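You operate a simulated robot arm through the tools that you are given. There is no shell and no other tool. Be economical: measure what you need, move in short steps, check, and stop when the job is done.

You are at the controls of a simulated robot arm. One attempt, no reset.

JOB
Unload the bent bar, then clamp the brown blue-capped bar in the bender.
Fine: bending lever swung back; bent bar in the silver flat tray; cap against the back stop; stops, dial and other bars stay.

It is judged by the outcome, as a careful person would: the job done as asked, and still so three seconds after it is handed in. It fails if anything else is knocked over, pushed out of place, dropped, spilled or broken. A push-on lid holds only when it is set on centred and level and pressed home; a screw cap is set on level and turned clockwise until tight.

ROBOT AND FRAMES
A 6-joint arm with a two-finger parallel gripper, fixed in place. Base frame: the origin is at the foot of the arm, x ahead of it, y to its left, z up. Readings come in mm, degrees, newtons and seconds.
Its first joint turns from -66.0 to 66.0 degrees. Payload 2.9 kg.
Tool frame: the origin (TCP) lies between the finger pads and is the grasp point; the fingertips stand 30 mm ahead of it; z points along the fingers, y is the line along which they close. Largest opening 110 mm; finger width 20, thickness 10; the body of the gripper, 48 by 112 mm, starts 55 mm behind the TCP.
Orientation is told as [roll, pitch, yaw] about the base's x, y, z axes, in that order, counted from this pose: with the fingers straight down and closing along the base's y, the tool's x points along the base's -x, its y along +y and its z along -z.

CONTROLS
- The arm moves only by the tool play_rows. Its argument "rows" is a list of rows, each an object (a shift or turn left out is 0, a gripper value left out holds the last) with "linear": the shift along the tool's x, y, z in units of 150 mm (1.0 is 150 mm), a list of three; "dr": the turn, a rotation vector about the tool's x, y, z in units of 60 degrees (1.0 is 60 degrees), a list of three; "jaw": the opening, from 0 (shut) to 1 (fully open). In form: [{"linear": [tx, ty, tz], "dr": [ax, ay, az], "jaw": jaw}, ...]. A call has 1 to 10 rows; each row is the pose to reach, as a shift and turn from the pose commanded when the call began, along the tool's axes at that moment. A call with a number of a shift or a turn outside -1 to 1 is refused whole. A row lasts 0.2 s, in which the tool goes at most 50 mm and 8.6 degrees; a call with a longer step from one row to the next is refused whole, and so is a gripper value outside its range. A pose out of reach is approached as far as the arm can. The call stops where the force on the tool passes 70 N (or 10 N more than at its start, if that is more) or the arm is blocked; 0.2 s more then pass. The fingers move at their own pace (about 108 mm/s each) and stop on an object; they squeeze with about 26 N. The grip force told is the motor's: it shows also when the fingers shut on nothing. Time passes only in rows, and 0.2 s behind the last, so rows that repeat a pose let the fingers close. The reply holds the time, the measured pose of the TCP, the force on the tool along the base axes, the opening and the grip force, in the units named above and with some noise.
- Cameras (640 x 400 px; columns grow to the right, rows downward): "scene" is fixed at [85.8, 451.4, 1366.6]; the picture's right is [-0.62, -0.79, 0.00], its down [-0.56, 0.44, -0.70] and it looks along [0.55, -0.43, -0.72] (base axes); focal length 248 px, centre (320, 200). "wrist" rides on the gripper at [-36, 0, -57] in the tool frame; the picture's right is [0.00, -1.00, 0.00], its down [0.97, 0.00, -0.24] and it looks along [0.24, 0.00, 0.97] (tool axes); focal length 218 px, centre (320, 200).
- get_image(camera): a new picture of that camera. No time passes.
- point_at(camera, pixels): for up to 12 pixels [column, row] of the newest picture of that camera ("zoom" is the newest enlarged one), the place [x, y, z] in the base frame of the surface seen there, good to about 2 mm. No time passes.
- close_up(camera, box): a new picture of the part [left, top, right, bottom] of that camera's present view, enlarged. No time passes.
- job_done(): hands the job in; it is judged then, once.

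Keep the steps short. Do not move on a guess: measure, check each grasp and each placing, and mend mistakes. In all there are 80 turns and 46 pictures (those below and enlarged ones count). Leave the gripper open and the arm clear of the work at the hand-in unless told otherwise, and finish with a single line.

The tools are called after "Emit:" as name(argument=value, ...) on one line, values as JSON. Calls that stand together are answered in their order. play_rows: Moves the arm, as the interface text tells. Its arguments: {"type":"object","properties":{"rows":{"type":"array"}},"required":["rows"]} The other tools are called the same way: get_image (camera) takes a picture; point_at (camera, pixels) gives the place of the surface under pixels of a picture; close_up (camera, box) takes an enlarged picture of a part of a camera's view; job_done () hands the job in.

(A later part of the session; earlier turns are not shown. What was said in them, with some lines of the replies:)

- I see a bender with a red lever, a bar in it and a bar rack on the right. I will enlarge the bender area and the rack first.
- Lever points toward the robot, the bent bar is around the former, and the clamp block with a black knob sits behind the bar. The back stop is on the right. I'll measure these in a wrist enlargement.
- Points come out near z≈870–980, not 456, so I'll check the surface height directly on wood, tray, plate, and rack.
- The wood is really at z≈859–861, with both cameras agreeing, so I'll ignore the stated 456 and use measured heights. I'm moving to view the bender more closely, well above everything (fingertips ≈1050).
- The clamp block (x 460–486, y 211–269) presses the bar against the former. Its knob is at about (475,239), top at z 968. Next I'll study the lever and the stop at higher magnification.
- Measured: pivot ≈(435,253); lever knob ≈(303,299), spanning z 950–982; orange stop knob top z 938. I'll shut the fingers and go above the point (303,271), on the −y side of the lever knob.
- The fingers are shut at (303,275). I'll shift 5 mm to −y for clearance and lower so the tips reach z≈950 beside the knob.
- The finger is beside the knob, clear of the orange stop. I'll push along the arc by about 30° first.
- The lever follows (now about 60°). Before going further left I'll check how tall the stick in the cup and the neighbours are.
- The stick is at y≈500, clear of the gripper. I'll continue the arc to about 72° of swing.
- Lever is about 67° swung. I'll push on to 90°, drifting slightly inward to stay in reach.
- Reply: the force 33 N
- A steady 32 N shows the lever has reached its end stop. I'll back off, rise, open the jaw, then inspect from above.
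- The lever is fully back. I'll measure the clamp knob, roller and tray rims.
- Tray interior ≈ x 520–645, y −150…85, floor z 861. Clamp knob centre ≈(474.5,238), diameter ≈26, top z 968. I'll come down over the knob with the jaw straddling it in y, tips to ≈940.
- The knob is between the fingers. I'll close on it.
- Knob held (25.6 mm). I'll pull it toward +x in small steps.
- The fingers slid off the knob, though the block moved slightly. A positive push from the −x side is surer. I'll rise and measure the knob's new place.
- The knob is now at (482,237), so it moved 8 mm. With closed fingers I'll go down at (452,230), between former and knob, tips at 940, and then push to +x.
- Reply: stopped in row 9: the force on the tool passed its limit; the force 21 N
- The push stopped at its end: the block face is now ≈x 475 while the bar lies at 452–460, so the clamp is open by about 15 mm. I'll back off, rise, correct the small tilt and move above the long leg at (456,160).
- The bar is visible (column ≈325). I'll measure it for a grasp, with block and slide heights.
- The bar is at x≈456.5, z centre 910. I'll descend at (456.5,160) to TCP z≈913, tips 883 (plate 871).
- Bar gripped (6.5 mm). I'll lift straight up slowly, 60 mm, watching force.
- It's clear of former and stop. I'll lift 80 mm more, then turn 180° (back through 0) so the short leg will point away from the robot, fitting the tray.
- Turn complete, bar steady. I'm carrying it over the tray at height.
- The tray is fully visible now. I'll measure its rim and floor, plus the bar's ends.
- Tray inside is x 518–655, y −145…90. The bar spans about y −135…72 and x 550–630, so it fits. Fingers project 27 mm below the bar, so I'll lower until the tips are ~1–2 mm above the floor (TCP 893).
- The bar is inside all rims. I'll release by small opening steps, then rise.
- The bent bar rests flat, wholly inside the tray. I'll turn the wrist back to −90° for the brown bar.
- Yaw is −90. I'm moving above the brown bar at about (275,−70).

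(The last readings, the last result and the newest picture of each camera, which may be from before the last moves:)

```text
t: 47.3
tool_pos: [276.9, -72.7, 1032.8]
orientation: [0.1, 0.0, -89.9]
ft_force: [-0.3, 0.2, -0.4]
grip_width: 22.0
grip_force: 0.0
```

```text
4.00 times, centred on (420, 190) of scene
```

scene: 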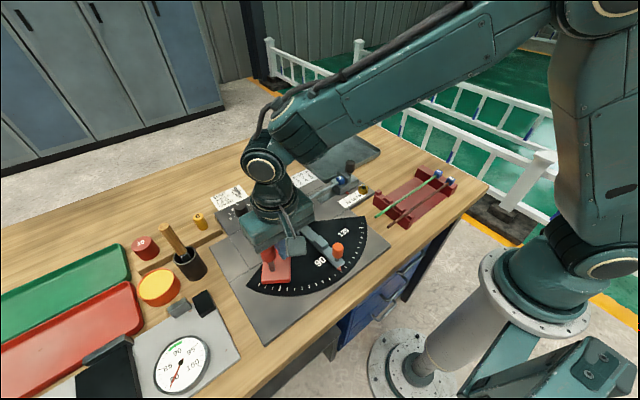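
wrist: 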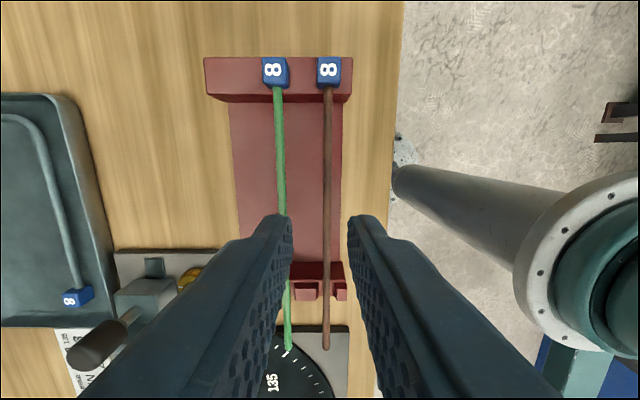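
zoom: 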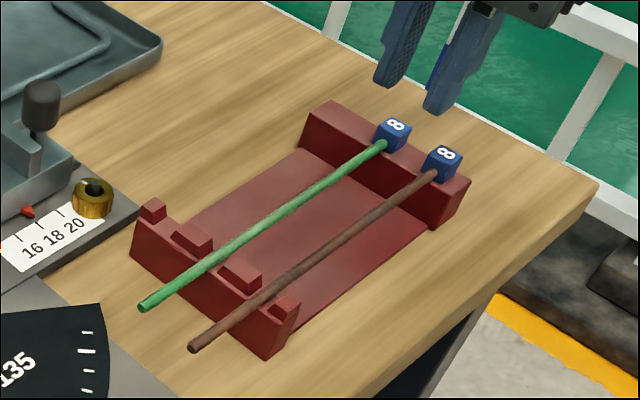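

The brown bar is at x≈269.8, top z 905, cap from y −172 to −151. I'll grasp it at y≈−78, TCP z≈904, which corresponds to y≈172 in the bender, between clamp and stop.

Emit:
play_rows(rows=[{"linear": [-0.035, -0.048, 0.0]}, {"linear": [-0.035, -0.048, 0.25]}, {"linear": [-0.035, -0.048, 0.5]}, {"linear": [-0.035, -0.048, 0.7]}, {"linear": [-0.035, -0.048, 0.8]}, {"linear": [-0.035, -0.048, 0.86]}, {"linear": [-0.035, -0.048, 0.86]}])

Emit:
play_rows(rows=[{"jaw": 0}, {"jaw": 0}, {"jaw": 0}])

Emit:
play_rows(rows=[{"linear": [0, 0, -0.04]}, {"linear": [0, 0, -0.1]}, {"linear": [0, 0, -0.2]}, {"linear": [0, 0, -0.3]}, {"linear": [0, 0, -0.3]}])

Emit:
get_image(camera="scene")

```text
t: 48.9
tool_pos: [266.9, -77.6, 901.2]
orientation: [0.1, 0.0, -90.0]
ft_force: [0.3, 0.2, 0.5]
grip_width: 21.8
grip_force: 0.1
```

```text
t: 49.7
tool_pos: [266.5, -79.4, 901.1]
orientation: [0.1, -0.1, -90.0]
ft_force: [0.3, -0.2, -0.3]
grip_width: 6.7
grip_force: 25.9
```

```text
t: 50.9
tool_pos: [267.3, -77.5, 947.7]
orientation: [0.1, 0.0, -90.0]
ft_force: [0.8, -0.6, -0.3]
grip_width: 6.9
grip_force: 25.8
```

```text
12 pictures are left
```

scene: 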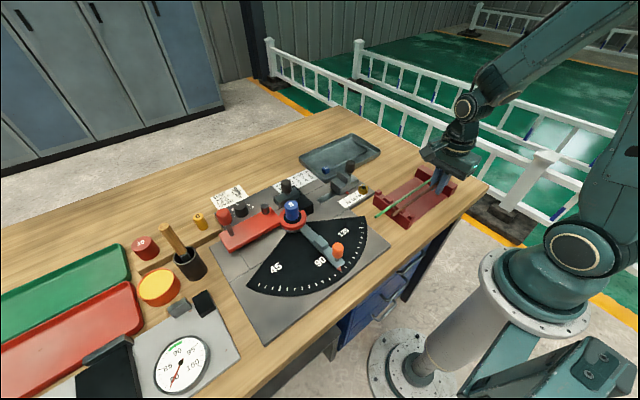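

Bar gripped (6.9 mm) and lifted. I'll raise it high and carry it above the bender.

Emit:
play_rows(rows=[{"linear": [0, 0, -0.25]}, {"linear": [0, 0, -0.5]}, {"linear": [0, 0, -0.7]}, {"linear": [0, 0, -0.7]}])

Emit:
play_rows(rows=[{"linear": [0.17, 0.13, 0]}, {"linear": [0.37, 0.28, 0]}, {"linear": [0.57, 0.43, 0]}, {"linear": [0.75, 0.56, 0]}, {"linear": [0.85, 0.63, 0]}, {"linear": [0.85, 0.63, 0]}])

Emit:
play_rows(rows=[{"linear": [0.17, 0.13, 0]}, {"linear": [0.37, 0.28, 0]}, {"linear": [0.57, 0.43, 0]}, {"linear": [0.75, 0.56, 0]}, {"linear": [0.85, 0.63, 0]}, {"linear": [0.85, 0.63, 0]}])

Emit:
get_image(camera="wrist")

```text
t: 51.9
tool_pos: [267.3, -76.3, 1053.9]
orientation: [0.1, 0.0, -90.0]
ft_force: [-0.3, -0.3, -1.0]
grip_width: 6.8
grip_force: 26.7
```

```text
t: 53.3
tool_pos: [361.8, 51.0, 1050.3]
orientation: [0.1, 0.0, -90.0]
ft_force: [-0.3, 0.0, -0.5]
grip_width: 6.9
grip_force: 26.3
```

```text
t: 54.7
tool_pos: [454.8, 178.0, 1052.2]
orientation: [0.1, 0.1, -90.1]
ft_force: [0.2, 0.7, -1.7]
grip_width: 7.0
grip_force: 26.1
```

```text
11 pictures are left
```

wrist: 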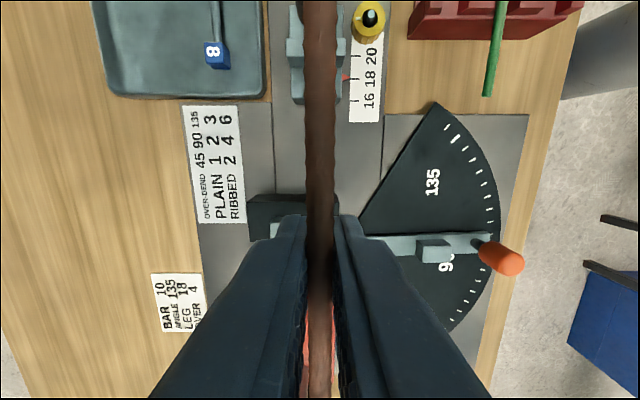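

The bar is aligned with y. I'll measure its actual height and ends from the scene camera.

Emit:
close_up(camera="scene", box=[210, 80, 390, 230])

Emit:
point_at(camera="wrist", pixels=[[321, 20], [321, 80], [321, 150], [321, 200], [300, 20], [300, 75]])

```text
2.67 times, centred on (300, 155) of scene
```

zoom: 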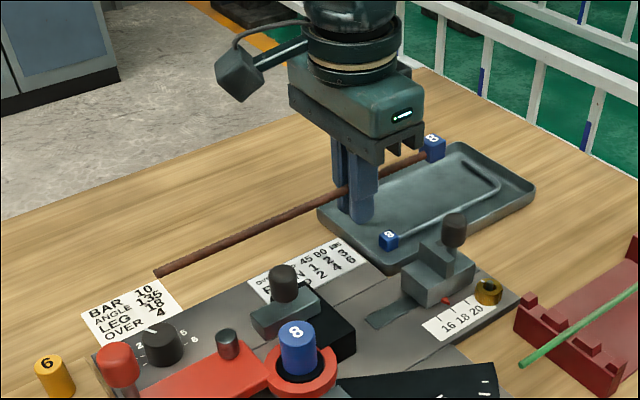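

```text
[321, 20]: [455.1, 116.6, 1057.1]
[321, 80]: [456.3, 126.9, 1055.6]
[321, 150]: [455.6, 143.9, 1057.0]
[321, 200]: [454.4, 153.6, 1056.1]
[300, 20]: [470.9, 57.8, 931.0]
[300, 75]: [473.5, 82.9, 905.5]
```

Emit:
point_at(camera="zoom", pixels=[[435, 140], [430, 153], [444, 148], [160, 273], [200, 258], [280, 218], [330, 195], [400, 165], [428, 137], [227, 335], [227, 350], [300, 312]])

```text
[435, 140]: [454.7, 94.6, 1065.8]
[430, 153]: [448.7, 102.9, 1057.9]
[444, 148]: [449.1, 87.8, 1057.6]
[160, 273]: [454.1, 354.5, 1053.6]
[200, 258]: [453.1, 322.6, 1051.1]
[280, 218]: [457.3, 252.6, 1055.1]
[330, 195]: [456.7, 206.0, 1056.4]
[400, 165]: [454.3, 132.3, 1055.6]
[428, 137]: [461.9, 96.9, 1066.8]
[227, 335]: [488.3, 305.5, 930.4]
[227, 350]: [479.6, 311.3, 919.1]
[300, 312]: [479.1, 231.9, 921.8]
```

The cap spans y 84–105, leaving about a 6 mm gap to the plate at y≈78. The bar top is at z 1055.5 and x is 455.5. I'll lower with x shifted +3.5 mm for former clearance, stopping ~10 mm above seat.

Emit:
play_rows(rows=[{"linear": [0, 0.023, 0.2]}, {"linear": [0, 0.023, 0.45]}, {"linear": [0, 0.023, 0.65]}, {"linear": [0, 0.023, 0.8]}, {"linear": [0, 0.023, 0.86]}, {"linear": [0, 0.023, 0.86]}])

Emit:
close_up(camera="scene", box=[230, 130, 390, 250])

```text
t: 56.1
tool_pos: [460.0, 178.8, 920.5]
orientation: [0.0, 0.0, -89.9]
ft_force: [-0.3, 0.6, -1.2]
grip_width: 6.8
grip_force: 26.4
```

```text
3.33 times, centred on (310, 190) of scene
```

zoom: 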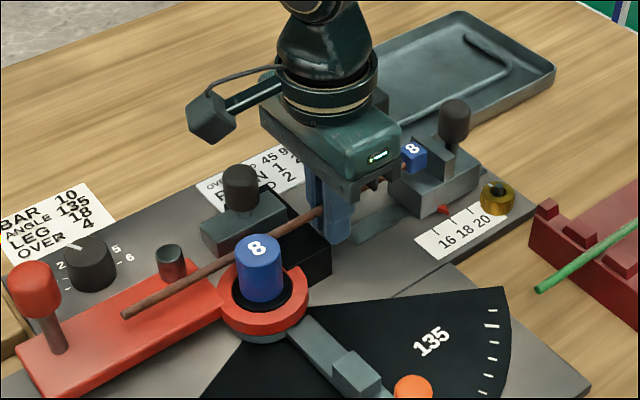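

The bar passes between roller and former as wanted. I'll measure the bar and cap.

Emit:
point_at(camera="zoom", pixels=[[412, 147], [404, 162], [421, 155], [432, 140], [128, 313], [180, 282], [270, 233], [300, 220], [432, 160], [255, 265], [245, 215], [175, 265]])

```text
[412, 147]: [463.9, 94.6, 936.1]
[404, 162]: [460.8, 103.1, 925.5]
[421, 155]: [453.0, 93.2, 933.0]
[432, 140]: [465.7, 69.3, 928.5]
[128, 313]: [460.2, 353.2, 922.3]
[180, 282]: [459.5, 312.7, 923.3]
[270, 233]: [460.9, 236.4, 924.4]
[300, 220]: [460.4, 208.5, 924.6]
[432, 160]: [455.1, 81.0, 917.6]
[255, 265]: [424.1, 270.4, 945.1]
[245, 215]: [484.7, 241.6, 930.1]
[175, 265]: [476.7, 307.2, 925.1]
```

The bar top is at 924.5 and needs 914, so I'll lower 9 mm while easing x −3 mm.

Emit:
play_rows(rows=[{"linear": [0, -0.01, 0.02]}, {"linear": [0, -0.02, 0.04]}, {"linear": [0, -0.02, 0.06]}, {"linear": [0, -0.02, 0.06]}])

Emit:
play_rows(rows=[{"linear": [-0.01, 0, 0]}, {"linear": [-0.02, 0, 0]}, {"linear": [-0.03, 0, 0]}, {"linear": [-0.03, 0, 0]}])

Emit:
close_up(camera="scene", box=[300, 130, 380, 190])

```text
t: 57.1
tool_pos: [456.9, 179.0, 914.2]
orientation: [0.1, 0.1, -90.0]
ft_force: [0.0, 0.0, 0.1]
grip_width: 6.4
grip_force: 25.7
```

```text
t: 58.1
tool_pos: [458.0, 172.8, 913.2]
orientation: [0.1, 0.1, -90.0]
ft_force: [0.8, 0.6, -1.8]
grip_width: 6.9
grip_force: 25.9
```

```text
6.67 times, centred on (340, 160) of scene
```

zoom: 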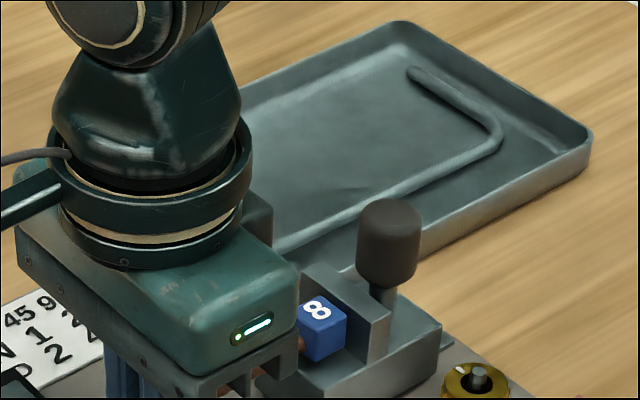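

No contact force yet. I'll go 1.5 mm more.

Emit:
play_rows(rows=[{"linear": [-0.01, 0, 0.0]}, {"linear": [-0.01, 0, 0.0]}])

Emit:
point_at(camera="zoom", pixels=[[322, 310], [335, 335], [343, 330], [310, 340], [350, 300], [300, 380], [380, 310], [345, 350]])

```text
t: 58.7
tool_pos: [458.0, 171.9, 915.0]
orientation: [0.1, 0.0, -90.0]
ft_force: [0.4, 0.8, -0.7]
grip_width: 6.9
grip_force: 25.6
```

```text
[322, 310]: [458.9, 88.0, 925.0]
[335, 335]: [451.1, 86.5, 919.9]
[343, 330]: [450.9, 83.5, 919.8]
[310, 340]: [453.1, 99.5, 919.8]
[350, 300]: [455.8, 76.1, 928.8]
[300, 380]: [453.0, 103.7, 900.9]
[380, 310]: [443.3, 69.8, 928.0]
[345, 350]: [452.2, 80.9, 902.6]
```

The cap top is at ~925, needing 923. I'll lower 1.5 mm and move −y another 1 mm.

Emit:
play_rows(rows=[{"linear": [0, 0, 0.01]}, {"linear": [-0.007, 0, 0.01]}, {"linear": [-0.007, 0, 0.01]}])

Emit:
play_rows(rows=[{"linear": [-0.007, 0, 0.0]}, {"linear": [-0.007, 0, 0.0]}])

Emit:
close_up(camera="scene", box=[316, 150, 372, 192])

```text
t: 59.5
tool_pos: [457.6, 171.2, 913.7]
orientation: [0.2, 0.0, -89.9]
ft_force: [0.6, 5.1, -0.4]
grip_width: 6.9
grip_force: 25.6
```

```text
t: 60.1
tool_pos: [456.2, 170.0, 913.4]
orientation: [0.2, -0.1, -89.9]
ft_force: [0.2, 6.1, -2.4]
grip_width: 6.9
grip_force: 26.2
```

```text
9.52 times, centred on (344, 171) of scene
```

zoom: 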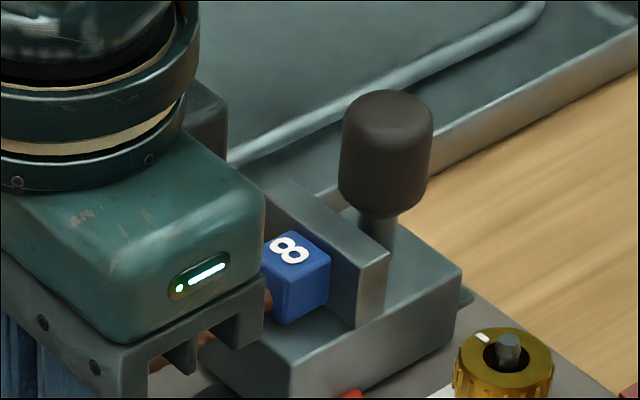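

Contact force of 5–6 N, so the cap is against the stop plate. I'll check cap height and bar height.

Emit:
point_at(camera="zoom", pixels=[[300, 260], [280, 240], [310, 275], [325, 275], [270, 330], [330, 330], [360, 265], [290, 315]])

Emit:
get_image(camera="wrist")

Emit:
point_at(camera="wrist", pixels=[[320, 60], [320, 100], [320, 150], [320, 190], [320, 20]])

```text
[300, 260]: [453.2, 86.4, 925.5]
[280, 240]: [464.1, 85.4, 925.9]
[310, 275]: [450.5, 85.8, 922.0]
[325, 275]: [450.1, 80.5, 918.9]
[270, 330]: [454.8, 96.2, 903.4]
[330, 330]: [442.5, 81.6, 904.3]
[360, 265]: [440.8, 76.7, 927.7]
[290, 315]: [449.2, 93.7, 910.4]
```

```text
6 pictures are left
```

wrist: 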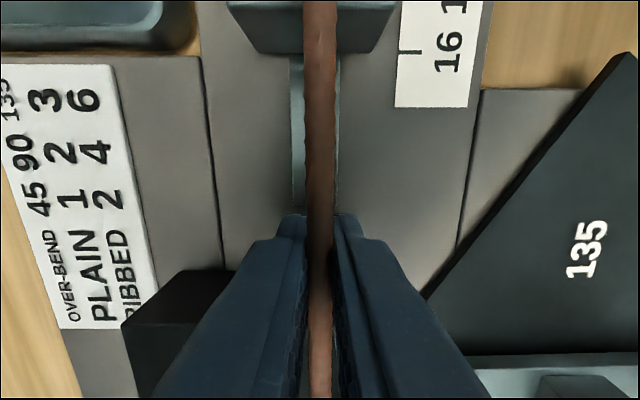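

```text
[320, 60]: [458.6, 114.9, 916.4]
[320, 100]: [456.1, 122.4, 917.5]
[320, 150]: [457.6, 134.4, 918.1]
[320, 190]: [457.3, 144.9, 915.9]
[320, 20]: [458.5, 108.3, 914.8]
```

The bar is about 2 mm above its seat. I'll lower in 1 mm steps until vertical contact.

Emit:
play_rows(rows=[{"linear": [0, 0, 0.007]}, {"linear": [0, 0, 0.013]}, {"linear": [0, 0, 0.013]}])

Emit:
play_rows(rows=[{"linear": [0, 0, 0.007]}, {"linear": [0, 0, 0.007]}])

```text
t: 60.9
tool_pos: [457.0, 169.6, 911.8]
orientation: [0.1, 0.0, -89.9]
ft_force: [-0.4, 3.0, -0.4]
grip_width: 6.9
grip_force: 26.2
```

```text
t: 61.5
tool_pos: [457.3, 168.4, 910.2]
orientation: [0.3, 0.0, -90.0]
ft_force: [-0.7, 4.0, 1.8]
grip_width: 7.0
grip_force: 25.7
```

Emit:
play_rows(rows=[{"linear": [0, 0, 0.007]}, {"linear": [0, 0, 0.007]}])

Emit:
point_at(camera="wrist", pixels=[[320, 60], [320, 100], [320, 150], [320, 20]])

```text
t: 62.1
tool_pos: [457.7, 169.1, 911.1]
orientation: [0.2, 0.0, -90.0]
ft_force: [-3.5, 1.6, 17.6]
grip_width: 6.8
grip_force: 25.7
```

```text
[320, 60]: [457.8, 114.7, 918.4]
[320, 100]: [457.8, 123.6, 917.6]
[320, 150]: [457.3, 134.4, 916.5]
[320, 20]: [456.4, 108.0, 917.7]
```

Vertical contact is at 17.6 N, so the bar is seated. I'll ease 1 mm up, release with a small opening, and rise.

Emit:
play_rows(rows=[{"linear": [0, 0, -0.007]}, {"linear": [0, 0, -0.007], "jaw": 0.1}, {"linear": [0, 0, -0.007], "jaw": 0.18}, {"linear": [0, 0, -0.007], "jaw": 0.18}])

Emit:
play_rows(rows=[{"linear": [0, 0, -0.1]}, {"linear": [0, 0, -0.25]}, {"linear": [0, 0, -0.5]}, {"linear": [0, 0, -0.8]}, {"linear": [0, 0, -0.95]}, {"linear": [0, 0, -0.95]}])

Emit:
get_image(camera="wrist")

Emit:
point_at(camera="wrist", pixels=[[326, 120], [326, 150], [325, 180], [325, 205], [326, 95], [327, 76], [288, 270], [295, 235]])

```text
t: 63.1
tool_pos: [457.1, 169.0, 909.0]
orientation: [0.1, 0.1, -90.0]
ft_force: [0.3, -0.4, -0.1]
grip_width: 19.5
grip_force: 0.0
```

```text
t: 64.5
tool_pos: [459.0, 168.3, 1051.9]
orientation: [0.0, 0.1, -89.9]
ft_force: [-0.4, 0.7, -0.4]
grip_width: 19.8
grip_force: 0.1
```

```text
5 pictures are left
```

wrist: 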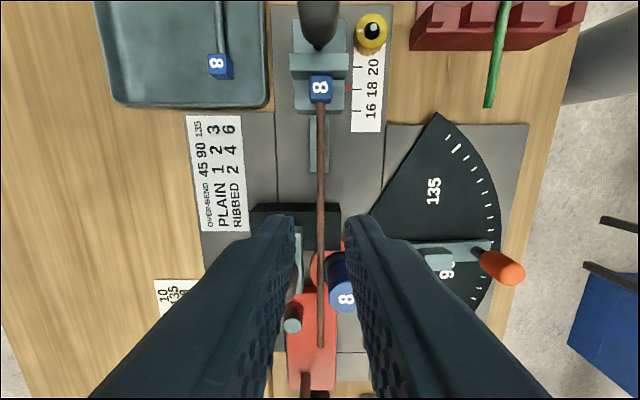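

```text
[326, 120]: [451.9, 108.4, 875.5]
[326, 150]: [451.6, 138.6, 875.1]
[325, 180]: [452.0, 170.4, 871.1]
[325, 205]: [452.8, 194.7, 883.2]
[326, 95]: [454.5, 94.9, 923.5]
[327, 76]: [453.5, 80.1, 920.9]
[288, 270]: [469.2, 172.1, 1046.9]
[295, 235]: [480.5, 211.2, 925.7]
```

Emit:
point_at(camera="wrist", pixels=[[320, 120], [320, 150], [320, 180], [320, 205], [320, 235], [320, 340], [320, 88], [320, 73], [320, 63], [345, 255], [296, 225], [305, 310]])

```text
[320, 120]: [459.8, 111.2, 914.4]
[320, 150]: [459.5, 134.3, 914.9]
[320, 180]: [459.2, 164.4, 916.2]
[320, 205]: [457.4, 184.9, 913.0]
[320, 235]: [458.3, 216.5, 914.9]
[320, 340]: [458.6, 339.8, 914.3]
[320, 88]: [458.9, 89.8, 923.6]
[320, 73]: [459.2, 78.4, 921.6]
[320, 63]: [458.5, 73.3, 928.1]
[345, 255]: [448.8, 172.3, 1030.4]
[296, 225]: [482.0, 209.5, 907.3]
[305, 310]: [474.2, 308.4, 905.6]
```

The brown bar is level (top z 914), x≈458.5, cap against the stop face. Next I'll shut the fingers, go behind the clamp knob at (521,238), and lower to tips ≈940.

Emit:
play_rows(rows=[{"linear": [0.15, 0.14, 0], "jaw": 0}, {"linear": [0.32, 0.28, 0], "jaw": 0}, {"linear": [0.467, 0.413, 0], "jaw": 0}, {"linear": [0.467, 0.413, 0.1]}, {"linear": [0.467, 0.413, 0.1]}])

Emit:
close_up(camera="scene", box=[230, 130, 390, 250])

Emit:
point_at(camera="zoom", pixels=[[240, 170], [242, 180], [225, 185], [240, 190], [215, 230], [255, 222], [180, 285]])

```text
t: 65.7
tool_pos: [518.8, 239.0, 1038.4]
orientation: [0.1, 0.1, -89.9]
ft_force: [0.3, 0.2, 0.6]
grip_width: 0.0
grip_force: 26.3
```

```text
3.33 times, centred on (310, 190) of scene
```

zoom: 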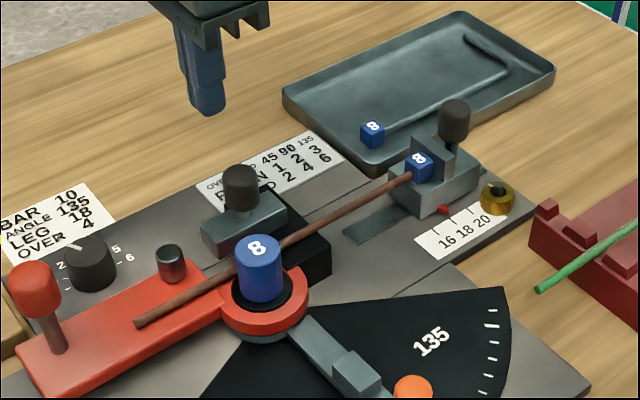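

```text
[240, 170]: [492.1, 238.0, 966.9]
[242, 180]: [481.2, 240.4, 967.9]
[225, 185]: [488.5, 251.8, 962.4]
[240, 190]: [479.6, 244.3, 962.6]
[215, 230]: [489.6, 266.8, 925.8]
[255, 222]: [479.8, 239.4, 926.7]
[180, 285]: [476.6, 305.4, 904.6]
```

The knob is at ≈(490,239). I'll lower behind it and push toward −x in small steps.

Emit:
play_rows(rows=[{"linear": [0, 0.007, 0.2]}, {"linear": [0, 0.007, 0.38]}, {"linear": [0, 0.007, 0.46]}, {"linear": [0, -0.03, 0.46]}, {"linear": [0, -0.055, 0.46]}, {"linear": [0, -0.08, 0.46]}, {"linear": [0, -0.1, 0.46]}, {"linear": [0, -0.12, 0.46]}])

Emit:
play_rows(rows=[{"linear": [0, -0.013, 0]}, {"linear": [0, -0.026, 0]}, {"linear": [0, -0.04, 0]}, {"linear": [0, -0.04, 0]}])

```text
t: 67.5
tool_pos: [502.2, 241.0, 969.2]
orientation: [0.1, -0.1, -90.0]
ft_force: [5.7, -2.4, 1.5]
grip_width: 0.1
grip_force: 26.0
```

```text
t: 68.5
tool_pos: [497.6, 239.1, 969.8]
orientation: [0.3, 0.1, -90.1]
ft_force: [26.5, -0.4, -4.1]
grip_width: 0.0
grip_force: 26.2
```

Force is rising (26 N) near the expected clamped position. I'll press a bit more.

Emit:
play_rows(rows=[{"linear": [0, -0.013, 0]}, {"linear": [0, -0.027, 0]}, {"linear": [0, -0.027, 0]}])

Emit:
play_rows(rows=[{"linear": [0, -0.013, 0]}, {"linear": [0, -0.027, 0]}, {"linear": [0, -0.027, 0]}])

Emit:
close_up(camera="scene", box=[230, 130, 390, 250])

Emit:
point_at(camera="zoom", pixels=[[255, 222], [245, 228], [215, 240], [300, 227], [340, 208], [150, 318], [410, 165], [440, 150], [400, 180], [170, 260], [175, 275], [252, 175]])

```text
t: 69.3
tool_pos: [495.8, 239.1, 970.2]
orientation: [1.1, 0.3, -90.3]
ft_force: [51.0, -3.9, -11.1]
grip_width: 0.0
grip_force: 25.8
```

```text
t: 69.9
tool_pos: [498.3, 239.4, 970.9]
orientation: [2.0, 0.8, -90.7]
ft_force: [16.9, 1.6, -7.1]
grip_width: 0.0
grip_force: 26.2
stopped in row 3: the force on the tool passed its limit (the readings are from after the stop); the commanded pose is now the measured one
```

```text
3.33 times, centred on (310, 190) of scene
```

zoom: 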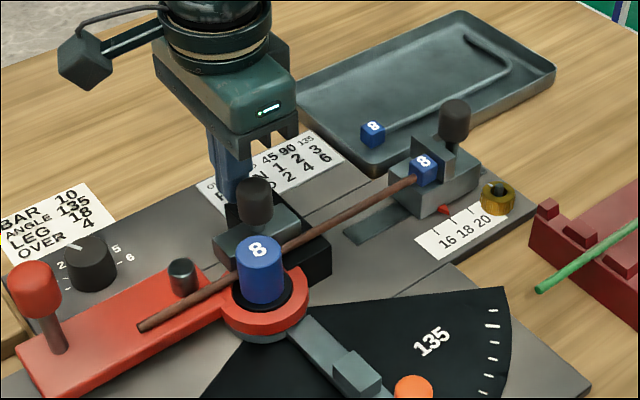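

```text
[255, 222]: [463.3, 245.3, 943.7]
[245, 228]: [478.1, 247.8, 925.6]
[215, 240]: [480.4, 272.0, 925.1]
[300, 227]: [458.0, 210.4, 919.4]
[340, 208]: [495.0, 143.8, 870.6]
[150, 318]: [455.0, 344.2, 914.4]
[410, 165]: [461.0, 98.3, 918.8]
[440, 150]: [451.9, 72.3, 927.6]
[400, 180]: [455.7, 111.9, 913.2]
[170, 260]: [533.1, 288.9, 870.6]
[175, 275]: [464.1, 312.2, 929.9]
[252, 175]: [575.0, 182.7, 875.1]
```

The clamp is hard against the bar (over 70 N reached). I'll back off +x, rise, open the jaw and move clear.

Emit:
play_rows(rows=[{"linear": [0, 0.06, 0]}, {"linear": [0, 0.12, 0]}, {"linear": [0, 0.12, -0.2]}, {"linear": [0, 0.12, -0.5]}, {"linear": [0, 0.05, -0.8], "jaw": 0.5}, {"linear": [0, -0.2, -1.0], "jaw": 0.5}, {"linear": [0, -0.5, -1.0], "jaw": 0.5}, {"linear": [0, -0.5, -1.0], "jaw": 0.5}])

Emit:
get_image(camera="wrist")

Emit:
close_up(camera="scene", box=[220, 130, 400, 265])

Emit:
point_at(camera="zoom", pixels=[[390, 148], [377, 165], [406, 155], [412, 145], [225, 205], [235, 230], [300, 205], [330, 190], [180, 262], [130, 285], [250, 150], [445, 215]])

```text
t: 71.7
tool_pos: [415.3, 235.3, 1118.9]
orientation: [1.6, 0.5, -90.5]
ft_force: [0.0, 0.0, 0.7]
grip_width: 55.0
grip_force: 0.2
```

```text
2 pictures are left
```

wrist: 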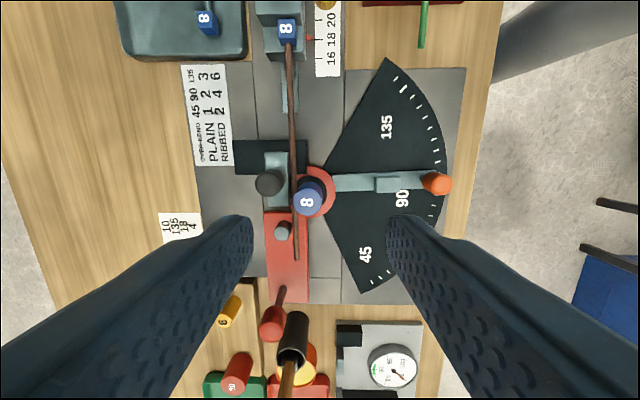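

```text
2.96 times, centred on (310, 198) of scene
```

zoom: 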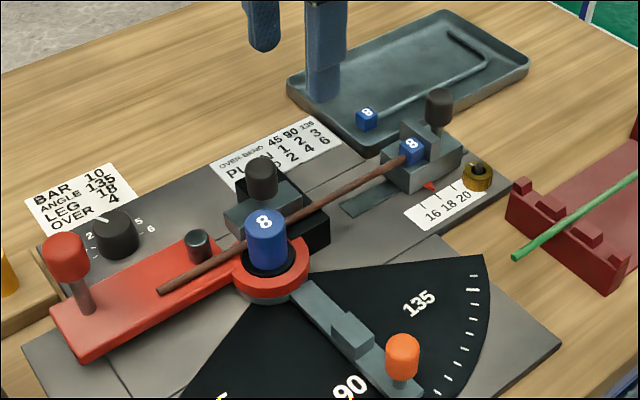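

```text
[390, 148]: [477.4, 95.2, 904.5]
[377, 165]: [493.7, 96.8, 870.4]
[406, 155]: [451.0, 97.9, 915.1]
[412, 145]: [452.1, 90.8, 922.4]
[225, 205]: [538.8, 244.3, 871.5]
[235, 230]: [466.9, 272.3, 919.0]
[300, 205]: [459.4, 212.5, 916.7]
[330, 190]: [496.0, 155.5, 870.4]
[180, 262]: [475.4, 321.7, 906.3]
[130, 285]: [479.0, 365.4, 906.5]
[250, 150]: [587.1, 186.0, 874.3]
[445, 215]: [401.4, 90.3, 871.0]
```

All looks right. One last close check of the cap against the stop plate and of the clamp jaw.

Emit:
close_up(camera="wrist", box=[240, 0, 350, 70])

Emit:
point_at(camera="zoom", pixels=[[275, 120], [275, 150], [275, 190], [275, 215], [278, 240], [275, 105], [275, 95], [275, 330]])

```text
5.71 times, centred on (295, 35) of wrist
```

zoom: 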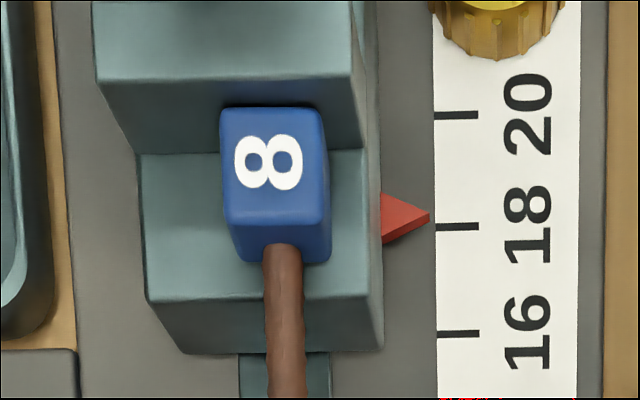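

```text
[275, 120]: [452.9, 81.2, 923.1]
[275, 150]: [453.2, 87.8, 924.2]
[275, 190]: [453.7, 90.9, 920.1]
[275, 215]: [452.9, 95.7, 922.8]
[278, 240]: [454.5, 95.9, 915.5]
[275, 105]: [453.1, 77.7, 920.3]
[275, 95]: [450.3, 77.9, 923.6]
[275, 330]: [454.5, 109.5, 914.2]
```

The cap face (y≈78) is flush with the stop plate (y≈78), the stop has not moved, and the clamp is closed on the bar. The lever is back and the bent bar is in the tray. The arm is clear with the jaw open, so I'm handing in.

Emit:
job_done()

```text
The job is handed in.
```

The lever is swung back, the bent bar lies in the silver tray, and the brown blue-capped bar is clamped in the bender with its cap against the back stop; the job is handed in.
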